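You operate a simulated robot arm through the tools that you are given. There is no shell and no other tool. Be economical: measure what you need, move in short steps, check, and stop when the job is done.

The job below is to be done with a simulated two-armed robot. You get a single attempt, and the scene is never put back.

TASK
Take the blue cloth from the packing table and lay it out flat on the top of the side table.

Only the result counts: the job must be done as asked and must still hold three seconds after the hand-in. Knocking over, shifting, dropping, spilling or breaking anything else fails it. Flat cloth is picked up by pressing the open fingertips on it (5 to 10 N) and closing them slowly along it; thin cloth reads only 2 to 8 mm in the jaws.

THE ROBOT
Two 7-joint arms with two-finger parallel grippers on one trunk, on a base that drives. Base frame: it is fixed to the floor where the robot stands at the start and does not move with it; the origin is under the middle of the robot, x ahead of it, y to its left, z up. Readings come in m, rad, newtons and seconds.
The left shoulder is at the start at [0.07, 0.134, 1.126], the right one opposite. Places, roughly: top of the side table [-1.5, 0.3, 0.9]. Payload 1.57 kg a hand.
The TCP of each hand is the grasp point between the finger pads, 0.03 m short of the fingertips. In the tool frame z runs along the fingers and y along their closing line. Largest opening 0.08 m; finger width 0.017, thickness 0.012; the body of the gripper, 0.04 by 0.082 m, starts 0.08 m behind the TCP.
Orientation is that of the tool frame in the base frame, as a unit quaternion [w, x, y, z]. With the fingers straight down and closing along the base's y, the tool's x points along the base's -x, its y along +y and its z along -z.

THE INTERFACE
- The arms move only by the tool play_rows. It takes "left_series", "right_series" or both (then of equal length, played together; a hand with none holds still); each is a list of rows, each a list of 7 numbers: the shift along the base's x, y, z in cm, then the turn, a rotation vector about the base's x, y, z in rad, then the opening in per cent of the stroke, from 0 (shut) to 100 (fully open). In form: [[dx, dy, dz, rx, ry, rz, hand], ...]. A call has 1 to 20 rows; each row shifts and turns the commanded pose from where the row before left it. Rows are played at 5 a second. More than 0.05 m and 0.15 rad between two rows, or a gripper value outside its range, and nothing of the call is played. A pose out of reach is approached as far as the arm can. The call stops where the force on the tool passes 40 N (or 10 N more than at its start, if that is more) or the arm is blocked; 0.2 s more then pass. The fingers move at their own pace (about 0.153 m/s each) and stop on an object; they squeeze with about 25 N. The grip force told is the motor's: it shows also when the fingers shut on nothing. Time passes only in rows, and 0.2 s behind the last, so rows that do not move let the fingers close. It gives the time, the measured TCP pose, the force on the tool (base axes), the opening and the grip force at its end, in the units of the frame above (readings bear some noise).
- Cameras (640 x 400 px; columns grow to the right, rows downward): "scene" is now at [0.1313, 0.003, 1.3412]; the picture's right is [0.04, -1.00, 0.00], its down [-0.70, -0.03, -0.71] and it looks along [0.71, 0.03, -0.70] (base axes); focal length 288 px, centre (320, 200). "left" rides on the left gripper at [0.072, 0.007, -0.122] in its tool frame; the picture's right is [-0.09, 1.00, 0.00], its down [-0.84, -0.08, -0.54] and it looks along [-0.54, -0.05, 0.84] (tool axes); focal length 238 px, centre (320, 200). "right" rides on the right gripper at [0.072, -0.007, -0.122] in its tool frame; the picture's right is [0.09, 1.00, 0.00], its down [-0.84, 0.08, -0.54] and it looks along [-0.54, 0.05, 0.84] (tool axes); focal length 238 px, centre (320, 200). There is no depth. A picture from a camera that has moved, and an enlarged one, comes with that camera's place and axes in the base frame and with its lens.
- get_image(camera): a new picture of that camera. No time passes.
- lift_body(by): slides the trunk up (or, below 0, down) by that many m; the arms and the scene camera ride with it, the base frame stays. It gives what a move gives, with no picture.
- roll_base(legs): drives the robot by 1 to 6 legs, each [ahead, left, turn to the left] in m, m and rad, along the robot's own axes; the way and the turn of a leg run together, so that a leg with both is an arc; at most 1.5 m and 3.142 rad a leg. The arms and the cameras ride along, it lands a little off, and it stops where it bumps. It gives what a move gives.
- aim_head(pan, tilt): turns the head with the scene camera to pan (to the left, within 1.501 rad either way) and tilt (down, from -0.506 to 1.204), counted from straight ahead of the robot. It gives what a move gives.
- close_up(camera, box): a new picture of the part [left, top, right, bottom] of that camera's present view, enlarged. No time passes.
- close_job(): hands the job in; it is judged then, once.

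Work in short steps. Places have to be worked out from the pictures, the camera data and where the tool is seen: move nearer, look again, correct. Check each grasp and each placing, and mend what went wrong. You have 120 turns and 100 pictures in all, those below and enlarged ones among them. Open the grippers and draw the arms clear of the work before you hand the job in, unless the task says otherwise; then end with one line.

The tools are called after ">>>" by a JSON object that holds its "name" and its "arguments". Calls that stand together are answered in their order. play_rows: Moves the arms, as the interface text tells. Its arguments: {"type":"object","properties":{"left_series":{"type":"array","items":{"type":"array","items":{"type":"number"}}},"right_series":{"type":"array","items":{"type":"array","items":{"type":"number"}}}},"required":[]} The other tools are called the same way: lift_body (by) slides the trunk up or down; roll_base (legs) drives the base; aim_head (pan, tilt) turns the head that bears the scene camera; get_image (camera) takes a picture; close_up (camera, box) takes an enlarged picture of a part of a camera's view; close_job () hands the job in.

At the start:

```text
t: 0.0
left_ee_pos: [0.4851, 0.2363, 1.0666]
left_orientation: [-0.001, 0.0, 1.0, -0.001]
left_ft_force: [-0.2, 0.3, 0.1]
left_finger_gap: 0.08
left_gripper_force: 0.0
right_ee_pos: [0.4724, -0.255, 1.0115]
right_orientation: [0.0, 0.0, 1.0, 0.0]
right_ft_force: [-1.9, 0.3, 0.8]
right_finger_gap: 0.0801
right_gripper_force: 0.1
trunk travel left (down, up): [-0.7, 0.24]
robot x, y, heading: [-0.0027, 0.0003, -0.008]
head pan, tilt: [0.037, 0.782]
```

scene: 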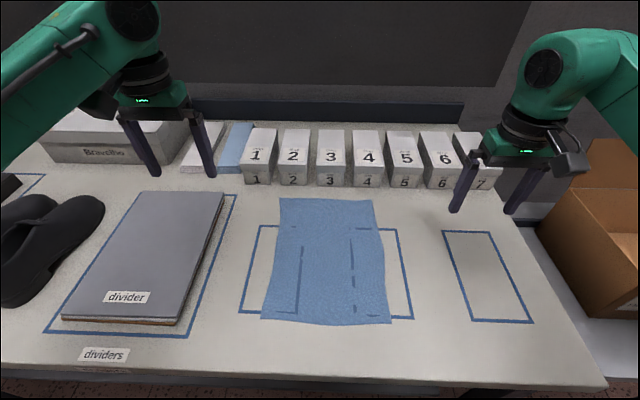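
right: 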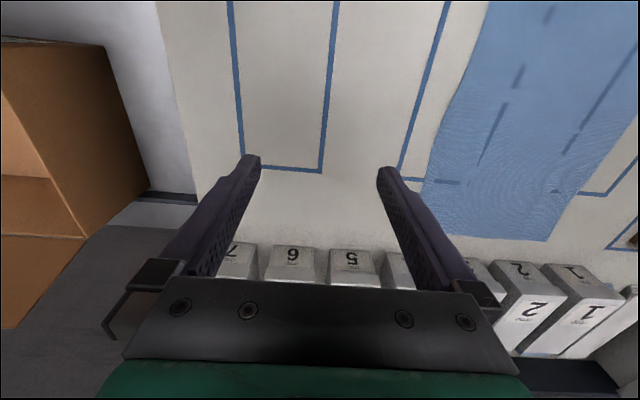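
left: 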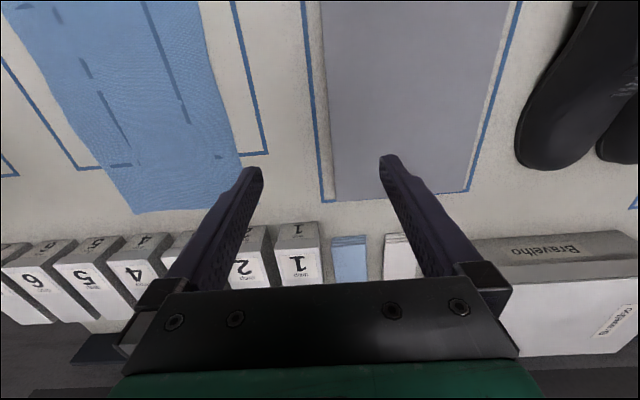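

The cloth lies about x 0.355–0.68, y ±0.12, with the near corners at roughly (0.355, ±0.12). I'll bring both hands above the near corners with half-closed fingers.

>>> {"name": "play_rows", "arguments": {"left_series": [[-1.44, -1.75, -2.4, 0, 0, 0, 80], [-1.44, -1.75, -2.4, 0, 0, 0, 50], [-1.44, -1.75, -2.4, 0, 0, 0, 40], [-1.44, -1.75, -2.4, 0, 0, 0, 40], [-1.44, -1.75, -2.4, 0, 0, 0, 40], [-1.44, -1.75, -2.4, 0, 0, 0, 40], [-1.44, -1.75, -2.4, 0, 0, 0, 40], [-1.44, -1.75, -2.4, 0, 0, 0, 40], [0, 0, 0, 0, 0, 0, 40]], "right_series": [[-1.28, 2.0, -1.7, 0, 0, 0, 80], [-1.28, 2.0, -1.7, 0, 0, 0, 50], [-1.28, 2.0, -1.7, 0, 0, 0, 40], [-1.28, 2.0, -1.7, 0, 0, 0, 40], [-1.28, 2.0, -1.7, 0, 0, 0, 40], [-1.28, 2.0, -1.7, 0, 0, 0, 40], [-1.28, 2.0, -1.7, 0, 0, 0, 40], [-1.28, 2.0, -1.7, 0, 0, 0, 40], [0, 0, 0, 0, 0, 0, 40]]}}

>>> {"name": "get_image", "arguments": {"camera": "scene"}}

>>> {"name": "get_image", "arguments": {"camera": "left"}}

>>> {"name": "get_image", "arguments": {"camera": "right"}}

```text
t: 2.0
left_ee_pos: [0.3707, 0.0984, 0.8808]
left_orientation: [0.012, -0.002, 1.0, -0.004]
left_ft_force: [0.1, 1.7, 20.3]
left_finger_gap: 0.0309
left_gripper_force: 0.1
right_ee_pos: [0.3682, -0.0901, 0.8818]
right_orientation: [0.007, 0.0, 1.0, 0.003]
right_ft_force: [-2.7, -1.4, 24.2]
right_finger_gap: 0.031
right_gripper_force: 0.1
trunk travel left (down, up): [-0.7, 0.24]
robot x, y, heading: [-0.0005, 0.0041, -0.004]
head pan, tilt: [0.037, 0.782]
stopped in row 9 (left hand): the force on the tool passed its limit (the readings are from after the stop); the commanded pose is now the measured one
```

```text
96 pictures are left
camera scene: at [0.1249, 0.0027, 1.3421], right [0.04, -1.0, 0.0], down [-0.7, -0.03, -0.71], along [0.71, 0.03, -0.7], focal length 288 px, centre (320, 200)
```

scene: 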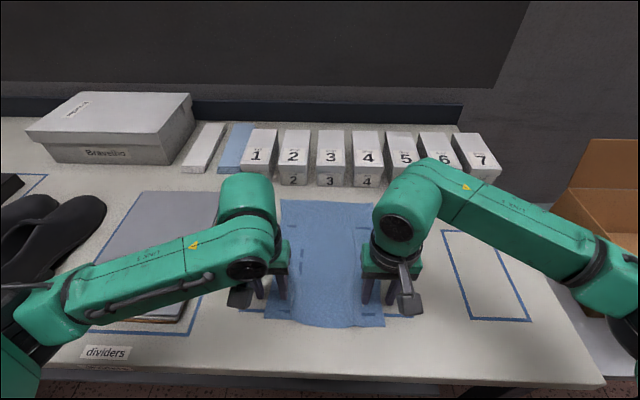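

```text
95 pictures are left
camera left: at [0.2958, 0.1056, 1.0005], right [0.09, 1.0, -0.01], down [0.82, -0.07, 0.56], along [0.56, -0.05, -0.83], focal length 238 px, centre (320, 200)
```

left: 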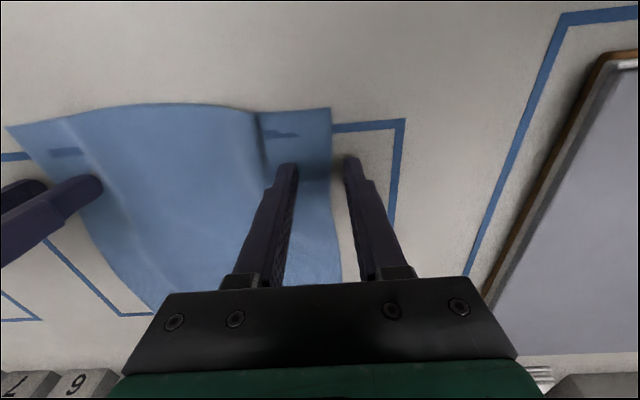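

```text
94 pictures are left
camera right: at [0.296, -0.097, 1.0013], right [-0.09, 1.0, 0.01], down [0.83, 0.07, 0.55], along [0.55, 0.06, -0.83], focal length 238 px, centre (320, 200)
```

right: 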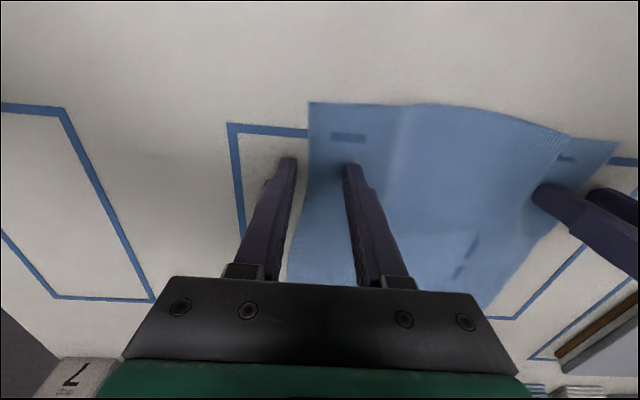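

Both hands touched at TCP z≈0.88, and stereo on the cloth corner also puts the surface at z≈0.85, so the top is higher than stated. The cloth was nudged inward slightly. I'll lift off and look again.

>>> {"name": "play_rows", "arguments": {"left_series": [[0, 0, 2, 0, 0, 0, 40], [-1, 1, 1, 0, 0, 0, 40], [-1, 1, 0, 0, 0, 0, 40]], "right_series": [[0, 0, 2, 0, 0, 0, 40], [-1, -1, 1, 0, 0, 0, 40], [-1, -1, 0, 0, 0, 0, 40]]}}

>>> {"name": "get_image", "arguments": {"camera": "left"}}

>>> {"name": "get_image", "arguments": {"camera": "right"}}

```text
t: 2.9
left_ee_pos: [0.3521, 0.1192, 0.9061]
left_orientation: [0.007, -0.003, 1.0, -0.003]
left_ft_force: [0.3, 1.1, -0.7]
left_finger_gap: 0.0319
left_gripper_force: 0.0
right_ee_pos: [0.3515, -0.1118, 0.9067]
right_orientation: [0.004, 0.001, 1.0, 0.002]
right_ft_force: [0.2, 0.1, -0.5]
right_finger_gap: 0.0321
right_gripper_force: 0.1
trunk travel left (down, up): [-0.7, 0.24]
robot x, y, heading: [0.0026, 0.0011, 0.004]
head pan, tilt: [0.037, 0.782]
```

```text
93 pictures are left
camera left: at [0.2794, 0.1275, 1.0257], right [0.09, 1.0, 0.0], down [0.83, -0.07, 0.55], along [0.55, -0.05, -0.83], focal length 238 px, centre (320, 200)
```

left: 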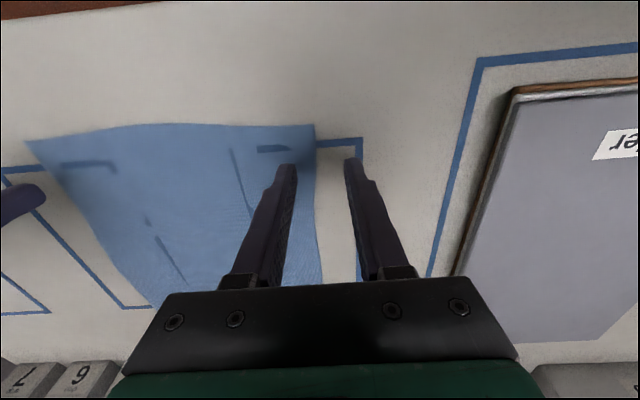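

```text
92 pictures are left
camera right: at [0.2808, -0.1186, 1.0278], right [-0.09, 1.0, 0.0], down [0.83, 0.07, 0.55], along [0.54, 0.05, -0.84], focal length 238 px, centre (320, 200)
```

right: 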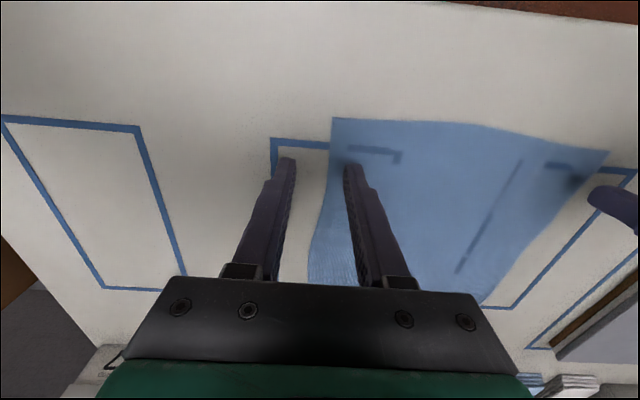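

The cloth relaxed back; its near corners are at about (0.330, 0.119) and (0.324, −0.105). I'll move both finger pairs fully over the cloth next to the corners, then lower gently.

>>> {"name": "play_rows", "arguments": {"left_series": [[-0.5, -1.5, 0, 0, 0, 0, 40], [-0.4, -1.4, 0, 0, 0, 0, 40], [0, 0, -1.2, 0, 0, 0, 40], [0, 0, -0.7, 0, 0, 0, 40], [0, 0, -0.5, 0, 0, 0, 40], [0, 0, 0, 0, 0, 0, 40]], "right_series": [[-0.7, 1.8, 0, 0, 0, 0, 40], [-0.6, 1.8, 0, 0, 0, 0, 40], [0, 0, -1.2, 0, 0, 0, 40], [0, 0, -0.7, 0, 0, 0, 40], [0, 0, -0.5, 0, 0, 0, 40], [0, 0, 0, 0, 0, 0, 40]]}}

>>> {"name": "get_image", "arguments": {"camera": "left"}}

>>> {"name": "get_image", "arguments": {"camera": "right"}}

```text
t: 4.2
left_ee_pos: [0.3439, 0.0888, 0.884]
left_orientation: [0.008, -0.002, 1.0, -0.002]
left_ft_force: [-0.2, -0.1, 1.6]
left_finger_gap: 0.032
left_gripper_force: 0.0
right_ee_pos: [0.3397, -0.0753, 0.8822]
right_orientation: [0.003, 0.001, 1.0, 0.002]
right_ft_force: [-0.1, -0.2, 0.1]
right_finger_gap: 0.0321
right_gripper_force: 0.1
trunk travel left (down, up): [-0.7, 0.24]
robot x, y, heading: [-0.001, 0.0046, 0.001]
head pan, tilt: [0.037, 0.782]
```

```text
91 pictures are left
camera left: at [0.2702, 0.0971, 1.0036], right [0.09, 1.0, 0.0], down [0.83, -0.07, 0.55], along [0.55, -0.05, -0.83], focal length 238 px, centre (320, 200)
```

left: 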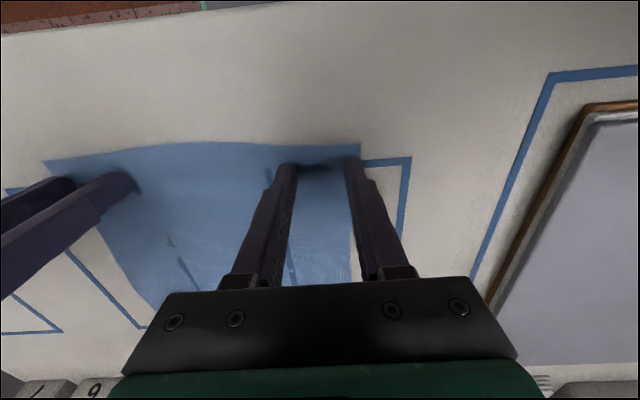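

```text
90 pictures are left
camera right: at [0.2691, -0.0815, 1.004], right [-0.09, 1.0, 0.0], down [0.83, 0.07, 0.55], along [0.54, 0.05, -0.84], focal length 238 px, centre (320, 200)
```

right: 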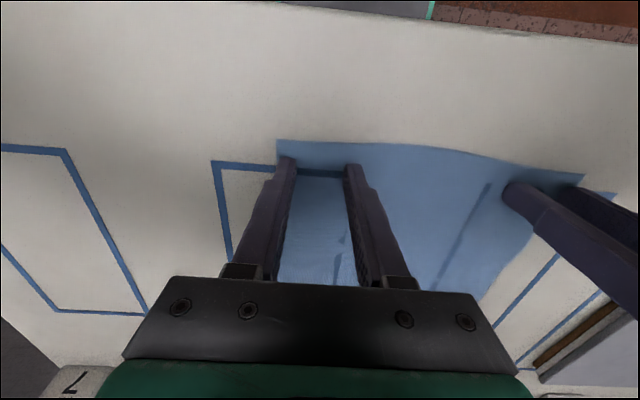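

Placement looks right, though the left outer finger sits on the very edge. I'll move the left hand in 7 mm and press both down lightly.

>>> {"name": "play_rows", "arguments": {"left_series": [[0, -0.7, 0.3, 0, 0, 0, 40], [0, 0, -0.4, 0, 0, 0, 40], [0, 0, -0.3, 0, 0, 0, 40], [0, 0, 0, 0, 0, 0, 40]], "right_series": [[0, 0, 0, 0, 0, 0, 40], [0, 0, -0.2, 0, 0, 0, 40], [0, 0, -0.2, 0, 0, 0, 40], [0, 0, 0, 0, 0, 0, 40]]}}

```text
t: 5.2
left_ee_pos: [0.344, 0.0815, 0.8816]
left_orientation: [0.008, -0.002, 1.0, -0.004]
left_ft_force: [1.7, -0.7, 13.0]
left_finger_gap: 0.0317
left_gripper_force: 0.0
right_ee_pos: [0.3389, -0.0734, 0.8807]
right_orientation: [0.006, 0.002, 1.0, 0.002]
right_ft_force: [3.5, -0.1, 24.2]
right_finger_gap: 0.0323
right_gripper_force: 0.2
trunk travel left (down, up): [-0.7, 0.24]
robot x, y, heading: [0.0022, 0.0018, 0.0]
head pan, tilt: [0.037, 0.782]
```

Left presses at 13 N and right at 24 N, so I'll ease both to about 8 N and close slowly.

>>> {"name": "play_rows", "arguments": {"left_series": [[0, 0, 0.1, 0, 0, 0, 40], [0, 0, 0, 0, 0, 0, 36], [0, 0, 0, 0, 0, 0, 32], [0, 0, 0, 0, 0, 0, 28], [0, 0, 0, 0, 0, 0, 24], [0, 0, 0, 0, 0, 0, 20], [0, 0, 0, 0, 0, 0, 16], [0, 0, 0, 0, 0, 0, 12], [0, 0, 0, 0, 0, 0, 8], [0, 0, 0, 0, 0, 0, 4], [0, 0, 0, 0, 0, 0, 0], [0, 0, 0, 0, 0, 0, 0], [0, 0, 0, 0, 0, 0, 0]], "right_series": [[0, 0, 0.25, 0, 0, 0, 40], [0, 0, 0, 0, 0, 0, 36], [0, 0, 0, 0, 0, 0, 32], [0, 0, 0, 0, 0, 0, 28], [0, 0, 0, 0, 0, 0, 24], [0, 0, 0, 0, 0, 0, 20], [0, 0, 0, 0, 0, 0, 16], [0, 0, 0, 0, 0, 0, 12], [0, 0, 0, 0, 0, 0, 8], [0, 0, 0, 0, 0, 0, 4], [0, 0, 0, 0, 0, 0, 0], [0, 0, 0, 0, 0, 0, 0], [0, 0, 0, 0, 0, 0, 0]]}}

>>> {"name": "get_image", "arguments": {"camera": "left"}}

>>> {"name": "get_image", "arguments": {"camera": "right"}}

```text
t: 8.1
left_ee_pos: [0.3424, 0.0811, 0.8819]
left_orientation: [0.007, -0.001, 1.0, -0.003]
left_ft_force: [0.8, 1.4, 25.4]
left_finger_gap: 0.0
left_gripper_force: 21.1
right_ee_pos: [0.3379, -0.0762, 0.8829]
right_orientation: [0.004, 0.001, 1.0, 0.001]
right_ft_force: [-1.0, 0.5, 1.3]
right_finger_gap: 0.0
right_gripper_force: 21.2
trunk travel left (down, up): [-0.7, 0.24]
robot x, y, heading: [0.0013, -0.0012, 0.004]
head pan, tilt: [0.037, 0.782]
```

```text
89 pictures are left
camera left: at [0.2686, 0.0892, 1.0017], right [0.09, 1.0, 0.0], down [0.83, -0.07, 0.56], along [0.55, -0.05, -0.83], focal length 238 px, centre (320, 200)
```

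left: 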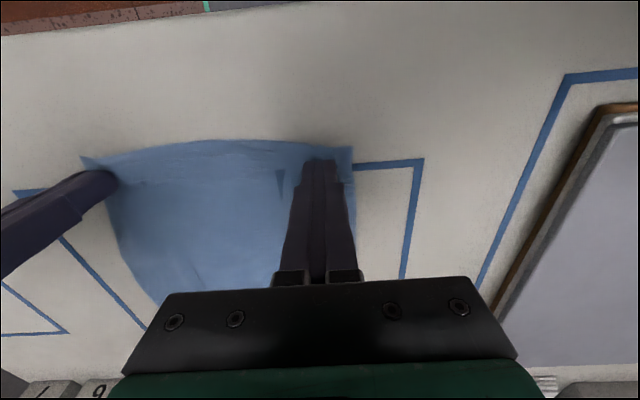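

```text
88 pictures are left
camera right: at [0.2655, -0.0821, 1.0028], right [-0.09, 1.0, 0.0], down [0.83, 0.07, 0.55], along [0.55, 0.05, -0.84], focal length 238 px, centre (320, 200)
```

right: 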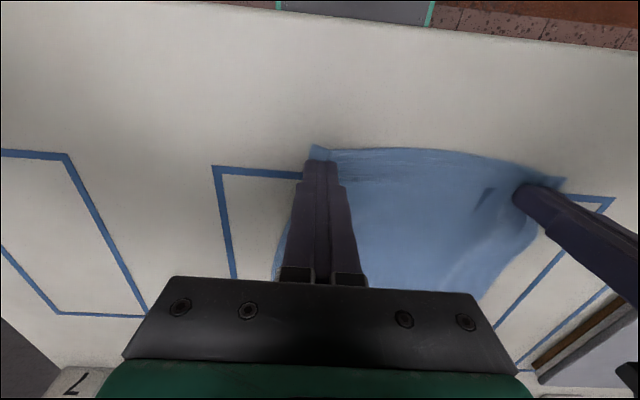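

Both grippers closed on nothing: the right hand lost contact and the left pressed too hard. I'll lift slightly, reopen and tune the contact force before closing.

>>> {"name": "play_rows", "arguments": {"left_series": [[0, 0, 0.8, 0, 0, 0, 0], [0, 0, 0.7, 0, 0, 0, 50], [0, 0, 0, 0, 0, 0, 50], [0, 0, -0.6, 0, 0, 0, 50], [0, 0, -0.5, 0, 0, 0, 50], [0, 0, -0.2, 0, 0, 0, 50], [0, 0, 0, 0, 0, 0, 50]], "right_series": [[0, 0, 0.8, 0, 0, 0, 0], [0, 0, 0.5, 0, 0, 0, 50], [0, 0.4, 0, 0, 0, 0, 50], [0, 0, -0.6, 0, 0, 0, 50], [0, 0, -0.5, 0, 0, 0, 50], [0, 0, -0.3, 0, 0, 0, 50], [0, 0, 0, 0, 0, 0, 50]]}}

>>> {"name": "get_image", "arguments": {"camera": "left"}}

>>> {"name": "get_image", "arguments": {"camera": "right"}}

```text
t: 9.7
left_ee_pos: [0.3461, 0.0821, 0.8829]
left_orientation: [0.007, -0.002, 1.0, -0.003]
left_ft_force: [0.1, -0.6, 0.3]
left_finger_gap: 0.0401
left_gripper_force: 0.1
right_ee_pos: [0.3383, -0.0705, 0.8805]
right_orientation: [0.003, 0.001, 1.0, 0.003]
right_ft_force: [0.6, -0.4, 8.1]
right_finger_gap: 0.0403
right_gripper_force: 0.3
trunk travel left (down, up): [-0.7, 0.24]
robot x, y, heading: [0.0005, 0.0008, 0.001]
head pan, tilt: [0.037, 0.782]
```

```text
87 pictures are left
camera left: at [0.2707, 0.0901, 1.0035], right [0.09, 1.0, 0.0], down [0.83, -0.07, 0.55], along [0.55, -0.05, -0.83], focal length 238 px, centre (320, 200)
```

left: 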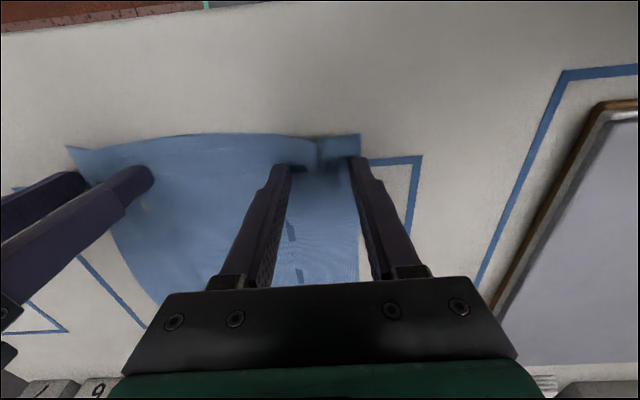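

```text
86 pictures are left
camera right: at [0.2669, -0.0765, 1.0022], right [-0.09, 1.0, 0.0], down [0.83, 0.07, 0.55], along [0.55, 0.05, -0.84], focal length 238 px, centre (320, 200)
```

right: 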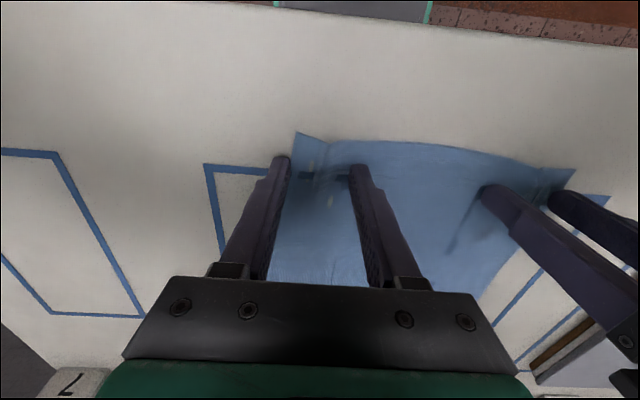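

Outer fingers are at the cloth's edges. I'll shift both inward ~1 cm and press to target force again.

>>> {"name": "play_rows", "arguments": {"left_series": [[0, -0.9, 0.3, 0, 0, 0, 50], [0, 0, -0.3, 0, 0, 0, 50], [0, 0, -0.2, 0, 0, 0, 50], [0, 0, 0, 0, 0, 0, 50]], "right_series": [[0, 1.2, 0.5, 0, 0, 0, 50], [0, 0, -0.3, 0, 0, 0, 50], [0, 0, -0.2, 0, 0, 0, 50], [0, 0, 0, 0, 0, 0, 50]]}}

```text
t: 10.7
left_ee_pos: [0.3438, 0.071, 0.8817]
left_orientation: [0.009, -0.001, 1.0, -0.003]
left_ft_force: [2.5, 0.7, 15.2]
left_finger_gap: 0.0405
left_gripper_force: 0.7
right_ee_pos: [0.3382, -0.058, 0.8806]
right_orientation: [0.004, 0.0, 1.0, 0.002]
right_ft_force: [0.3, 1.7, 4.1]
right_finger_gap: 0.0394
right_gripper_force: 0.0
trunk travel left (down, up): [-0.7, 0.24]
robot x, y, heading: [0.0013, 0.0011, -0.002]
head pan, tilt: [0.037, 0.782]
```

Left 15 N, right 4 N: I'll trim each by 1 mm, close halfway and check.

>>> {"name": "play_rows", "arguments": {"left_series": [[0, 0, 0.15, 0, 0, 0, 50], [0, 0, 0, 0, 0, 0, 46], [0, 0, 0, 0, 0, 0, 42], [0, 0, 0, 0, 0, 0, 38], [0, 0, 0, 0, 0, 0, 34], [0, 0, 0, 0, 0, 0, 30], [0, 0, 0, 0, 0, 0, 26]], "right_series": [[0, 0, -0.1, 0, 0, 0, 50], [0, 0, 0, 0, 0, 0, 46], [0, 0, 0, 0, 0, 0, 42], [0, 0, 0, 0, 0, 0, 38], [0, 0, 0, 0, 0, 0, 34], [0, 0, 0, 0, 0, 0, 30], [0, 0, 0, 0, 0, 0, 26]]}}

>>> {"name": "get_image", "arguments": {"camera": "left"}}

>>> {"name": "get_image", "arguments": {"camera": "right"}}

```text
t: 12.2
left_ee_pos: [0.3422, 0.0726, 0.8831]
left_orientation: [0.008, -0.002, 1.0, -0.004]
left_ft_force: [-0.3, 0.0, 0.2]
left_finger_gap: 0.021
left_gripper_force: 0.0
right_ee_pos: [0.3368, -0.0569, 0.8805]
right_orientation: [0.004, 0.001, 1.0, 0.002]
right_ft_force: [2.1, 1.0, 31.0]
right_finger_gap: 0.0199
right_gripper_force: 0.0
trunk travel left (down, up): [-0.7, 0.24]
robot x, y, heading: [-0.0008, -0.0031, -0.003]
head pan, tilt: [0.037, 0.782]
```

```text
85 pictures are left
camera left: at [0.2682, 0.0806, 1.0034], right [0.09, 1.0, -0.01], down [0.83, -0.07, 0.56], along [0.55, -0.05, -0.83], focal length 238 px, centre (320, 200)
```

left: 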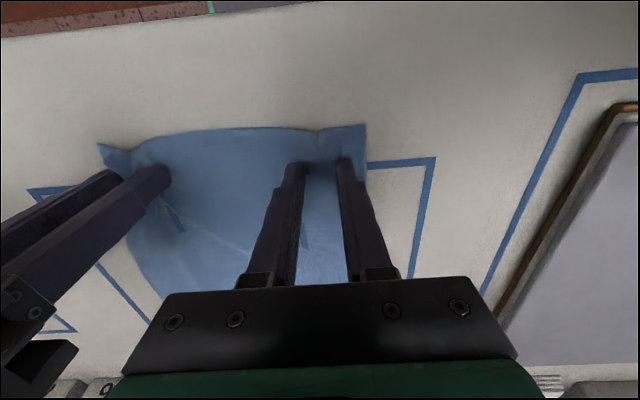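

```text
84 pictures are left
camera right: at [0.2653, -0.0633, 1.0019], right [-0.09, 1.0, 0.0], down [0.83, 0.07, 0.55], along [0.55, 0.05, -0.84], focal length 238 px, centre (320, 200)
```

right: 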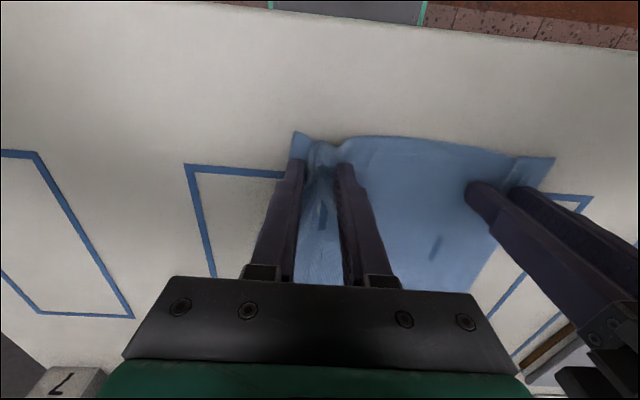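

The contact is stiff (about 25 N per mm), so I'll use sub-mm trims. The right hand has a ridge forming between its fingers: ease it slightly and finish closing while the left holds.

>>> {"name": "play_rows", "arguments": {"right_series": [[0, 0, 0.06, 0, 0, 0, 26], [0, 0, 0, 0, 0, 0, 23], [0, 0, 0, 0, 0, 0, 20], [0, 0, 0, 0, 0, 0, 17], [0, 0, 0, 0, 0, 0, 14], [0, 0, 0, 0, 0, 0, 11], [0, 0, 0, 0, 0, 0, 8], [0, 0, 0, 0, 0, 0, 5], [0, 0, 0, 0, 0, 0, 2], [0, 0, 0, 0, 0, 0, 0], [0, 0, 0, 0, 0, 0, 0]]}}

>>> {"name": "get_image", "arguments": {"camera": "right"}}

```text
t: 14.7
left_ee_pos: [0.3427, 0.0721, 0.883]
left_orientation: [0.008, -0.002, 1.0, -0.002]
left_ft_force: [-0.8, -0.3, 0.7]
left_finger_gap: 0.0209
left_gripper_force: 0.0
right_ee_pos: [0.3375, -0.0579, 0.8804]
right_orientation: [0.005, 0.001, 1.0, 0.001]
right_ft_force: [-0.7, -1.9, 23.0]
right_finger_gap: 0.0021
right_gripper_force: 23.5
trunk travel left (down, up): [-0.7, 0.24]
robot x, y, heading: [0.0001, 0.0015, -0.0]
head pan, tilt: [0.037, 0.782]
```

```text
83 pictures are left
camera right: at [0.2656, -0.0647, 1.002], right [-0.09, 1.0, 0.0], down [0.83, 0.07, 0.55], along [0.55, 0.05, -0.84], focal length 238 px, centre (320, 200)
```

right: 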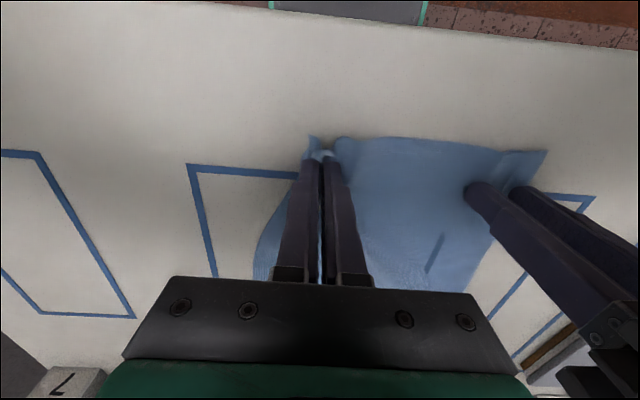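

The right hand reads a 2.1 mm gap, so it has the cloth. I'll take the pressure off the right hand, then reopen the left hand and press it with finer steps.

>>> {"name": "play_rows", "arguments": {"left_series": [[0, 0, 0.3, 0, 0, 0, 45], [0, 0, 0, 0, 0, 0, 45], [0, 0, -0.3, 0, 0, 0, 45], [0, 0, -0.07, 0, 0, 0, 45], [0, 0, -0.05, 0, 0, 0, 45], [0, 0, 0, 0, 0, 0, 45]], "right_series": [[0, 0, 0.2, 0, 0, 0, 0], [0, 0, 0, 0, 0, 0, 0], [0, 0, 0, 0, 0, 0, 0], [0, 0, 0, 0, 0, 0, 0], [0, 0, 0, 0, 0, 0, 0], [0, 0, 0, 0, 0, 0, 0]]}}

```text
t: 16.1
left_ee_pos: [0.3456, 0.0724, 0.8823]
left_orientation: [0.008, -0.002, 1.0, -0.003]
left_ft_force: [1.4, 0.8, 11.9]
left_finger_gap: 0.0366
left_gripper_force: 0.1
right_ee_pos: [0.3383, -0.0578, 0.8816]
right_orientation: [0.004, 0.001, 1.0, 0.002]
right_ft_force: [-0.5, -0.2, 0.7]
right_finger_gap: 0.0016
right_gripper_force: 23.6
trunk travel left (down, up): [-0.7, 0.24]
robot x, y, heading: [0.0017, 0.0006, 0.003]
head pan, tilt: [0.037, 0.782]
```

Left contact is 12 N and the right hand is holding. Closing the left slowly with a tiny extra press.

>>> {"name": "play_rows", "arguments": {"left_series": [[0, 0, -0.02, 0, 0, 0, 42], [0, 0, 0, 0, 0, 0, 39], [0, 0, 0, 0, 0, 0, 36], [0, 0, 0, 0, 0, 0, 33], [0, 0, 0, 0, 0, 0, 30], [0, 0, 0, 0, 0, 0, 27], [0, 0, 0, 0, 0, 0, 24], [0, 0, 0, 0, 0, 0, 21], [0, 0, 0, 0, 0, 0, 18], [0, 0, 0, 0, 0, 0, 15], [0, 0, 0, 0, 0, 0, 12], [0, 0, 0, 0, 0, 0, 9], [0, 0, 0, 0, 0, 0, 6], [0, 0, 0, 0, 0, 0, 3], [0, 0, 0, 0, 0, 0, 0], [0, 0, 0, 0, 0, 0, 0], [0, 0, 0, 0, 0, 0, 0]]}}

>>> {"name": "get_image", "arguments": {"camera": "left"}}

```text
t: 19.6
left_ee_pos: [0.3426, 0.073, 0.8814]
left_orientation: [0.008, -0.001, 1.0, -0.002]
left_ft_force: [0.5, -1.7, 20.5]
left_finger_gap: 0.0021
left_gripper_force: 24.0
right_ee_pos: [0.3382, -0.0589, 0.882]
right_orientation: [0.004, 0.001, 1.0, 0.003]
right_ft_force: [0.2, 1.7, -0.2]
right_finger_gap: 0.002
right_gripper_force: 24.0
trunk travel left (down, up): [-0.7, 0.24]
robot x, y, heading: [0.0054, 0.0027, 0.002]
head pan, tilt: [0.037, 0.782]
```

```text
82 pictures are left
camera left: at [0.2688, 0.0806, 1.0015], right [0.09, 1.0, 0.0], down [0.83, -0.07, 0.56], along [0.55, -0.05, -0.83], focal length 238 px, centre (320, 200)
```

left: 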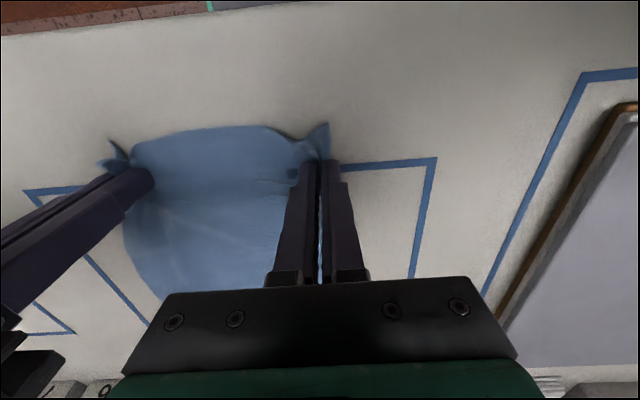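

Both hands hold the cloth (2.1 mm each). I'll lift 10 cm and spread the hands slightly, then look.

>>> {"name": "play_rows", "arguments": {"left_series": [[0, 0, 1.5, 0, 0, 0, 0], [0, 0, 2, 0, 0, 0, 0], [0, 0.3, 2.5, 0, 0, 0, 0], [0, 0.4, 2.5, 0, 0, 0, 0], [0, 0.3, 2.5, 0, 0, 0, 0], [0, 0, 0, 0, 0, 0, 0]], "right_series": [[0, 0, 1.5, 0, 0, 0, 0], [0, 0, 2, 0, 0, 0, 0], [0, -0.3, 2.5, 0, 0, 0, 0], [0, -0.4, 2.5, 0, 0, 0, 0], [0, -0.3, 2.5, 0, 0, 0, 0], [0, 0, 0, 0, 0, 0, 0]]}}

>>> {"name": "get_image", "arguments": {"camera": "scene"}}

>>> {"name": "get_image", "arguments": {"camera": "left"}}

```text
t: 21.1
left_ee_pos: [0.3451, 0.0844, 0.9882]
left_orientation: [0.006, -0.003, 1.0, -0.004]
left_ft_force: [1.9, -19.9, 0.1]
left_finger_gap: 0.0018
left_gripper_force: 23.5
right_ee_pos: [0.3374, -0.0689, 0.9894]
right_orientation: [0.003, 0.0, 1.0, 0.004]
right_ft_force: [-1.6, 19.3, -0.6]
right_finger_gap: 0.002
right_gripper_force: 23.1
trunk travel left (down, up): [-0.7, 0.24]
robot x, y, heading: [-0.0011, 0.0009, -0.004]
head pan, tilt: [0.037, 0.782]
```

```text
81 pictures are left
camera scene: at [0.1318, 0.003, 1.3411], right [0.04, -1.0, 0.0], down [-0.7, -0.03, -0.71], along [0.71, 0.03, -0.7], focal length 288 px, centre (320, 200)
```

scene: 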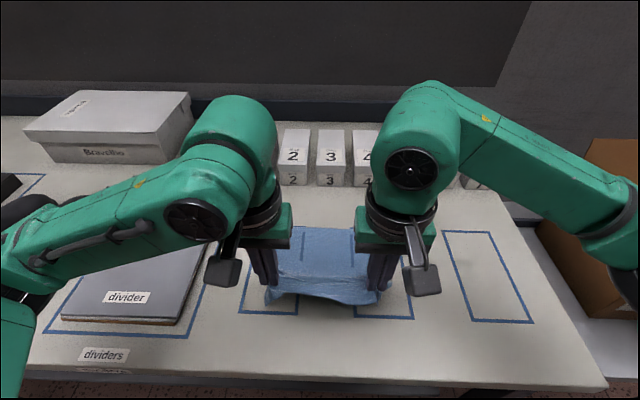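

```text
80 pictures are left
camera left: at [0.27, 0.0919, 1.1085], right [0.09, 1.0, -0.01], down [0.83, -0.07, 0.55], along [0.55, -0.05, -0.83], focal length 238 px, centre (320, 200)
```

left: 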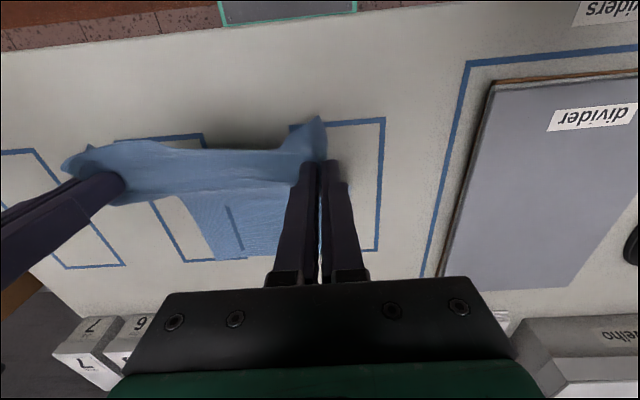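

The cloth is taut between hands (20 N), so I'll bring them 4 mm in each, then raise the trunk to bring the cloth clear.

>>> {"name": "play_rows", "arguments": {"left_series": [[0, -0.4, 1, 0, 0, 0, 0], [0, 0, 2.5, 0, 0, 0, 0], [0, 0, 2.5, 0, 0, 0, 0], [0, 0, 2, 0, 0, 0, 0]], "right_series": [[0, 0.4, 1, 0, 0, 0, 0], [0, 0, 2.5, 0, 0, 0, 0], [0, 0, 2.5, 0, 0, 0, 0], [0, 0, 2, 0, 0, 0, 0]]}}

>>> {"name": "lift_body", "arguments": {"by": 0.24}}

>>> {"name": "get_image", "arguments": {"camera": "scene"}}

>>> {"name": "get_image", "arguments": {"camera": "right"}}

```text
t: 22.1
left_ee_pos: [0.3441, 0.0786, 1.0684]
left_orientation: [0.006, -0.002, 1.0, -0.002]
left_ft_force: [0.7, -2.4, -0.4]
left_finger_gap: 0.0019
left_gripper_force: 23.2
right_ee_pos: [0.3366, -0.0645, 1.0692]
right_orientation: [0.003, 0.001, 1.0, 0.002]
right_ft_force: [-0.2, 3.6, 0.1]
right_finger_gap: 0.0017
right_gripper_force: 23.3
trunk travel left (down, up): [-0.7, 0.24]
robot x, y, heading: [0.0001, -0.0017, 0.002]
head pan, tilt: [0.037, 0.782]
```

```text
t: 24.6
left_ee_pos: [0.3445, 0.0793, 1.3078]
left_orientation: [0.006, -0.002, 1.0, -0.002]
left_ft_force: [0.4, -2.1, 0.0]
left_finger_gap: 0.0015
left_gripper_force: 23.9
right_ee_pos: [0.338, -0.0639, 1.3086]
right_orientation: [0.003, 0.0, 1.0, 0.001]
right_ft_force: [-0.2, 2.3, 0.0]
right_finger_gap: 0.0021
right_gripper_force: 23.9
trunk travel left (down, up): [-0.94, 0.0]
robot x, y, heading: [-0.0011, 0.0016, 0.002]
head pan, tilt: [0.037, 0.782]
```

```text
79 pictures are left
camera scene: at [0.1315, 0.003, 1.5811], right [0.04, -1.0, 0.0], down [-0.7, -0.03, -0.71], along [0.71, 0.03, -0.7], focal length 288 px, centre (320, 200)
```

scene: 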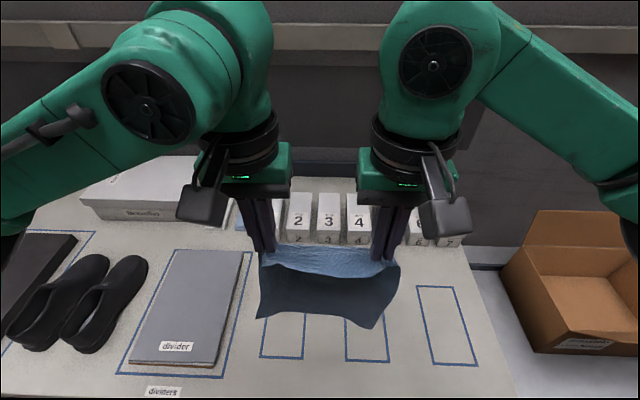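

```text
78 pictures are left
camera right: at [0.2659, -0.071, 1.4303], right [-0.09, 1.0, 0.0], down [0.83, 0.07, 0.55], along [0.54, 0.05, -0.84], focal length 238 px, centre (320, 200)
```

right: 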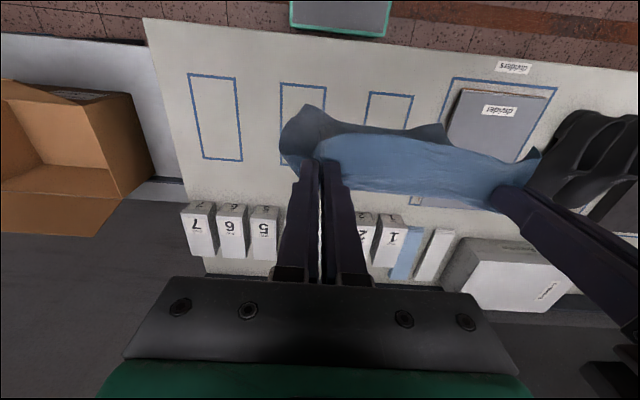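

The cloth hangs clear of the table. Before driving I'll look to the left and right side for obstacles.

>>> {"name": "aim_head", "arguments": {"pan": 1.5, "tilt": 0.5}}

>>> {"name": "get_image", "arguments": {"camera": "scene"}}

>>> {"name": "aim_head", "arguments": {"pan": -1.5, "tilt": 0.5}}

>>> {"name": "get_image", "arguments": {"camera": "scene"}}

```text
t: 26.1
left_ee_pos: [0.3437, 0.0792, 1.308]
left_orientation: [0.006, -0.002, 1.0, -0.003]
left_ft_force: [0.2, -1.5, 0.3]
left_finger_gap: 0.002
left_gripper_force: 23.2
right_ee_pos: [0.3382, -0.0648, 1.3103]
right_orientation: [0.002, 0.0, 1.0, 0.001]
right_ft_force: [-0.6, 2.9, -0.8]
right_finger_gap: 0.002
right_gripper_force: 23.2
trunk travel left (down, up): [-0.94, 0.0]
robot x, y, heading: [0.0031, 0.0021, 0.001]
head pan, tilt: [1.499, 0.499]
```

```text
77 pictures are left
camera scene: at [0.0566, 0.0908, 1.6057], right [1.0, -0.07, 0.0], down [-0.03, -0.48, -0.88], along [0.06, 0.88, -0.48], focal length 288 px, centre (320, 200)
```

scene: 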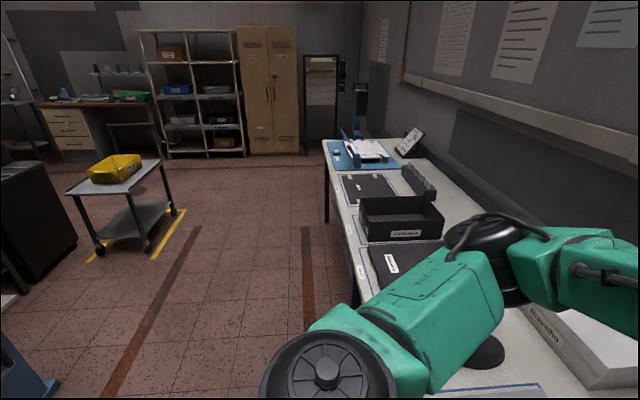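

```text
t: 28.7
left_ee_pos: [0.3451, 0.0782, 1.3085]
left_orientation: [0.006, -0.002, 1.0, -0.003]
left_ft_force: [0.0, -2.9, 0.2]
left_finger_gap: 0.0018
left_gripper_force: 23.0
right_ee_pos: [0.3382, -0.064, 1.3088]
right_orientation: [0.002, 0.001, 1.0, 0.003]
right_ft_force: [0.3, 2.6, 0.7]
right_finger_gap: 0.0021
right_gripper_force: 23.7
trunk travel left (down, up): [-0.94, 0.0]
robot x, y, heading: [0.0004, 0.0049, 0.003]
head pan, tilt: [-1.499, 0.499]
```

```text
76 pictures are left
camera scene: at [0.0566, -0.0907, 1.6057], right [-1.0, -0.07, 0.0], down [-0.03, 0.48, -0.88], along [0.06, -0.88, -0.48], focal length 288 px, centre (320, 200)
```

scene: 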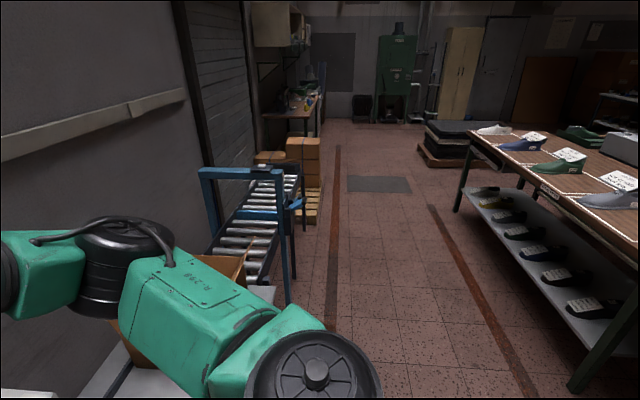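

There is a free aisle behind me. I'll back up 0.4 m, turn 90° to the left, and look again.

>>> {"name": "roll_base", "arguments": {"legs": [[-0.4, 0, 0], [0, 0, 1.57]]}}

>>> {"name": "aim_head", "arguments": {"pan": 1.3, "tilt": 0.6}}

>>> {"name": "get_image", "arguments": {"camera": "scene"}}

```text
t: 35.0
left_ee_pos: [-0.4682, 0.344, 1.3083]
left_orientation: [0.006, -0.706, 0.708, 0.002]
left_ft_force: [2.0, 0.4, 0.2]
left_finger_gap: 0.0018
left_gripper_force: 23.5
right_ee_pos: [-0.3249, 0.3344, 1.3092]
right_orientation: [0.001, -0.703, 0.711, 0.003]
right_ft_force: [-2.6, 0.4, 0.8]
right_finger_gap: 0.0018
right_gripper_force: 23.6
trunk travel left (down, up): [-0.94, 0.0]
robot x, y, heading: [-0.392, 0.0016, 1.564]
head pan, tilt: [-1.499, 0.499]
```

```text
t: 37.5
left_ee_pos: [-0.4685, 0.3438, 1.3067]
left_orientation: [0.006, -0.705, 0.709, 0.003]
left_ft_force: [3.0, -0.1, 0.5]
left_finger_gap: 0.0019
left_gripper_force: 23.6
right_ee_pos: [-0.3251, 0.3337, 1.3094]
right_orientation: [0.001, -0.704, 0.71, 0.003]
right_ft_force: [-2.4, -0.1, 0.6]
right_finger_gap: 0.0019
right_gripper_force: 23.7
trunk travel left (down, up): [-0.94, 0.0]
robot x, y, heading: [-0.3953, -0.0007, 1.566]
head pan, tilt: [1.3, 0.6]
```

```text
75 pictures are left
camera scene: at [-0.4769, 0.073, 1.5966], right [0.28, 0.96, 0.0], down [0.54, -0.16, -0.83], along [-0.79, 0.23, -0.56], focal length 288 px, centre (320, 200)
```

scene: 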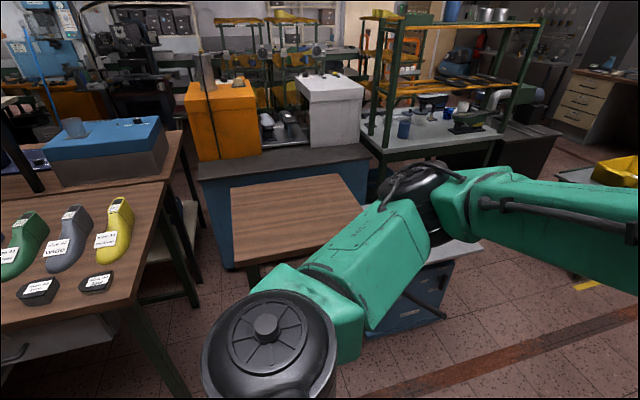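

The side table's wooden top spans about x −1.65…−1.19, y 0…0.52. I'll turn to face it and line up in y, then look from straight on.

>>> {"name": "roll_base", "arguments": {"legs": [[0, 0, 1.575], [0, -0.26, 0]]}}

>>> {"name": "aim_head", "arguments": {"pan": 0, "tilt": 0.75}}

>>> {"name": "get_image", "arguments": {"camera": "scene"}}

```text
t: 43.1
left_ee_pos: [-0.7325, 0.1842, 1.308]
left_orientation: [-0.004, 1.0, -0.007, -0.007]
left_ft_force: [-0.3, 1.5, 0.2]
left_finger_gap: 0.0019
left_gripper_force: 23.6
right_ee_pos: [-0.7228, 0.3274, 1.3094]
right_orientation: [0.002, 1.0, -0.011, -0.003]
right_ft_force: [0.1, -3.3, 0.0]
right_finger_gap: 0.002
right_gripper_force: 24.0
trunk travel left (down, up): [-0.94, 0.0]
robot x, y, heading: [-0.3848, 0.2608, 3.122]
head pan, tilt: [1.3, 0.6]
```

```text
t: 44.6
left_ee_pos: [-0.7334, 0.1871, 1.308]
left_orientation: [-0.004, 1.0, -0.008, -0.006]
left_ft_force: [0.3, 3.0, 0.4]
left_finger_gap: 0.0016
left_gripper_force: 22.9
right_ee_pos: [-0.723, 0.3305, 1.3096]
right_orientation: [0.002, 1.0, -0.009, -0.002]
right_ft_force: [-0.2, -3.2, 0.2]
right_finger_gap: 0.002
right_gripper_force: 23.7
trunk travel left (down, up): [-0.94, 0.0]
robot x, y, heading: [-0.3871, 0.253, 3.119]
head pan, tilt: [0.0, 0.75]
```

```text
74 pictures are left
camera scene: at [-0.5202, 0.263, 1.5837], right [0.02, 1.0, 0.0], down [0.68, -0.01, -0.73], along [-0.73, 0.01, -0.68], focal length 288 px, centre (320, 200)
```

scene: 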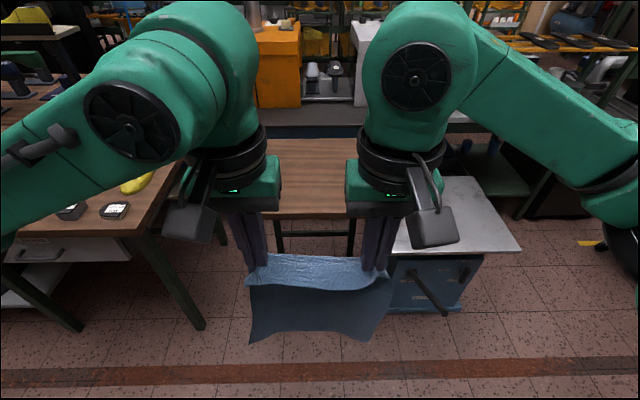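

Aligned with the side table; its near edge is at x≈−1.19 and the cloth bottom is about 10 cm above its top. I'll drive ahead 0.42 m and check.

>>> {"name": "roll_base", "arguments": {"legs": [[0.42, 0, 0.02]]}}

>>> {"name": "aim_head", "arguments": {"pan": 0, "tilt": 0.95}}

>>> {"name": "get_image", "arguments": {"camera": "scene"}}

>>> {"name": "get_image", "arguments": {"camera": "left"}}

>>> {"name": "get_image", "arguments": {"camera": "right"}}

```text
t: 47.2
left_ee_pos: [-1.1555, 0.1866, 1.3083]
left_orientation: [-0.002, 1.0, 0.001, -0.009]
left_ft_force: [-1.1, 2.9, 0.4]
left_finger_gap: 0.0018
left_gripper_force: 23.0
right_ee_pos: [-1.1491, 0.3302, 1.309]
right_orientation: [0.001, 1.0, -0.002, -0.004]
right_ft_force: [0.5, -2.2, 0.0]
right_finger_gap: 0.0021
right_gripper_force: 23.7
trunk travel left (down, up): [-0.94, 0.0]
robot x, y, heading: [-0.8128, 0.2631, 3.135]
head pan, tilt: [0.0, 0.75]
```

```text
t: 48.0
left_ee_pos: [-1.1583, 0.1872, 1.3083]
left_orientation: [-0.004, 1.0, 0.001, -0.008]
left_ft_force: [0.0, 3.5, 0.0]
left_finger_gap: 0.0018
left_gripper_force: 23.4
right_ee_pos: [-1.1504, 0.3292, 1.3104]
right_orientation: [0.002, 1.0, -0.002, -0.004]
right_ft_force: [-0.2, -1.8, -0.7]
right_finger_gap: 0.0022
right_gripper_force: 23.6
trunk travel left (down, up): [-0.94, 0.0]
robot x, y, heading: [-0.8128, 0.2634, 3.138]
head pan, tilt: [0.0, 0.949]
```

```text
73 pictures are left
camera scene: at [-0.9373, 0.2654, 1.5683], right [0.0, 1.0, 0.0], down [0.81, 0.0, -0.58], along [-0.58, 0.0, -0.81], focal length 288 px, centre (320, 200)
```

scene: 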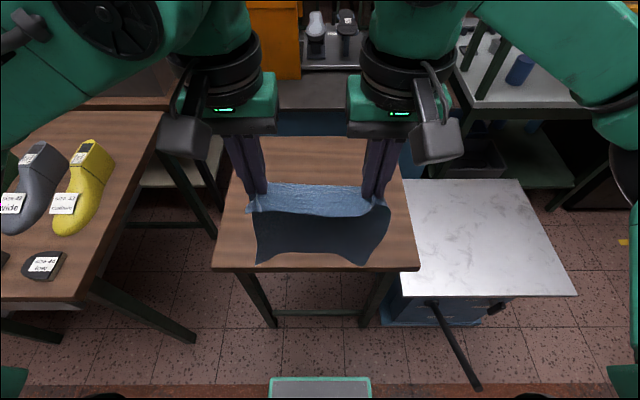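

```text
72 pictures are left
camera left: at [-1.0854, 0.1804, 1.4289], right [-0.09, -1.0, 0.0], down [-0.83, 0.07, 0.55], along [-0.55, 0.05, -0.83], focal length 238 px, centre (320, 200)
```

left: 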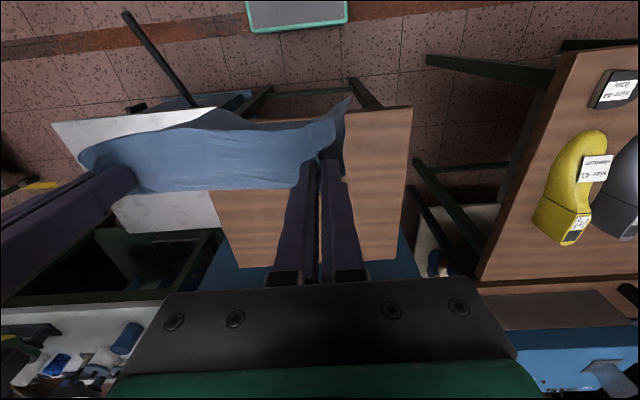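

```text
71 pictures are left
camera right: at [-1.0767, 0.3374, 1.4305], right [0.09, -1.0, 0.0], down [-0.83, -0.07, 0.55], along [-0.55, -0.05, -0.84], focal length 238 px, centre (320, 200)
```

right: 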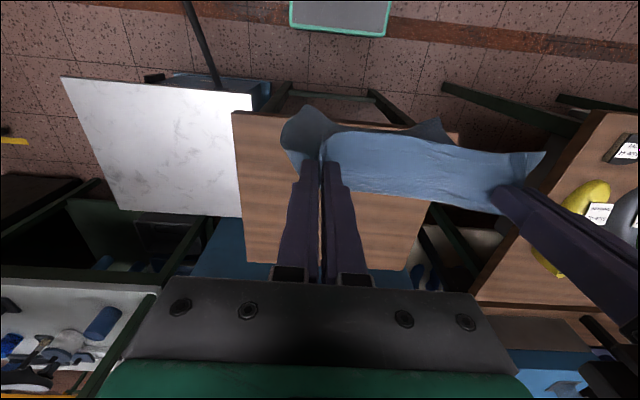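

The side table top comes out at z≈0.87, x −1.71…−1.22, y −0.01…0.52. I'll drive 0.11 m closer so the arms reach far enough over it.

>>> {"name": "roll_base", "arguments": {"legs": [[0.11, 0, 0]]}}

>>> {"name": "play_rows", "arguments": {"left_series": [[-3, 0, 0, 0, 0, 0, 0], [-3, 0, 0, 0, 0, 0, 0], [-3, 0, 0, 0, 0, 0, 0], [-3, 0, 0, 0, 0, 0, 0], [-3, 0, 0, 0, 0, 0, 0], [-3, 0, 0, 0, 0, 0, 0], [-2.5, 0, 0, 0, 0, 0, 0], [-2, 0, 0, 0, 0, 0, 0], [-2, 0, 0, 0, 0, 0, 0], [-2, 0, 0, 0, 0, 0, 0], [0, 0, 0, 0, 0, 0, 0]], "right_series": [[-3, 0, 0, 0, 0, 0, 0], [-3, 0, 0, 0, 0, 0, 0], [-3, 0, 0, 0, 0, 0, 0], [-3, 0, 0, 0, 0, 0, 0], [-3, 0, 0, 0, 0, 0, 0], [-3, 0, 0, 0, 0, 0, 0], [-2.5, 0, 0, 0, 0, 0, 0], [-2, 0, 0, 0, 0, 0, 0], [-2.4, 0, 0, 0, 0, 0, 0], [-2.4, 0, 0, 0, 0, 0, 0], [0, 0, 0, 0, 0, 0, 0]]}}

>>> {"name": "get_image", "arguments": {"camera": "scene"}}

```text
t: 49.1
left_ee_pos: [-1.2597, 0.1869, 1.3098]
left_orientation: [-0.003, 1.0, 0.001, -0.009]
left_ft_force: [0.0, 2.5, 0.2]
left_finger_gap: 0.0016
left_gripper_force: 23.2
right_ee_pos: [-1.2513, 0.3299, 1.3112]
right_orientation: [0.001, 1.0, -0.001, -0.007]
right_ft_force: [1.5, -3.0, -0.1]
right_finger_gap: 0.002
right_gripper_force: 23.2
trunk travel left (down, up): [-0.94, 0.0]
robot x, y, heading: [-0.9227, 0.2636, 3.142]
head pan, tilt: [0.0, 0.949]
```

```text
t: 51.5
left_ee_pos: [-1.5105, 0.1895, 1.3082]
left_orientation: [-0.004, 1.0, 0.001, -0.007]
left_ft_force: [-0.3, 8.6, -0.4]
left_finger_gap: 0.0018
left_gripper_force: 23.7
left hand out of reach, approached as far as the arm can: row 9, 10
right_ee_pos: [-1.4953, 0.3363, 1.301]
right_orientation: [0.003, 1.0, 0.0, -0.003]
right_ft_force: [0.0, -8.4, 0.5]
right_finger_gap: 0.002
right_gripper_force: 23.4
right hand out of reach, approached as far as the arm can: row 9, 10
trunk travel left (down, up): [-0.94, 0.0]
robot x, y, heading: [-0.924, 0.2668, 3.141]
head pan, tilt: [0.0, 0.949]
```

```text
70 pictures are left
camera scene: at [-1.0456, 0.2651, 1.5682], right [0.0, 1.0, 0.0], down [0.81, 0.0, -0.58], along [-0.58, 0.0, -0.81], focal length 288 px, centre (320, 200)
```

scene: 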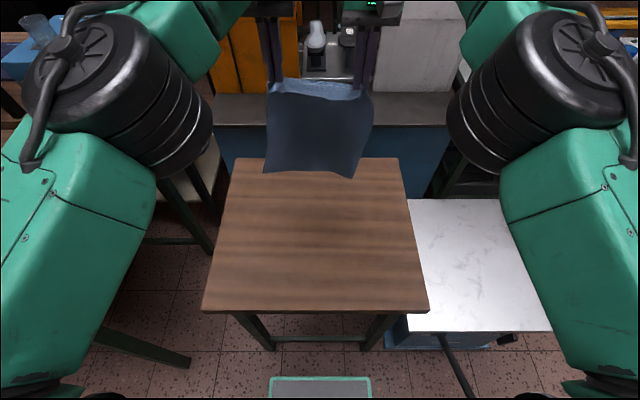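

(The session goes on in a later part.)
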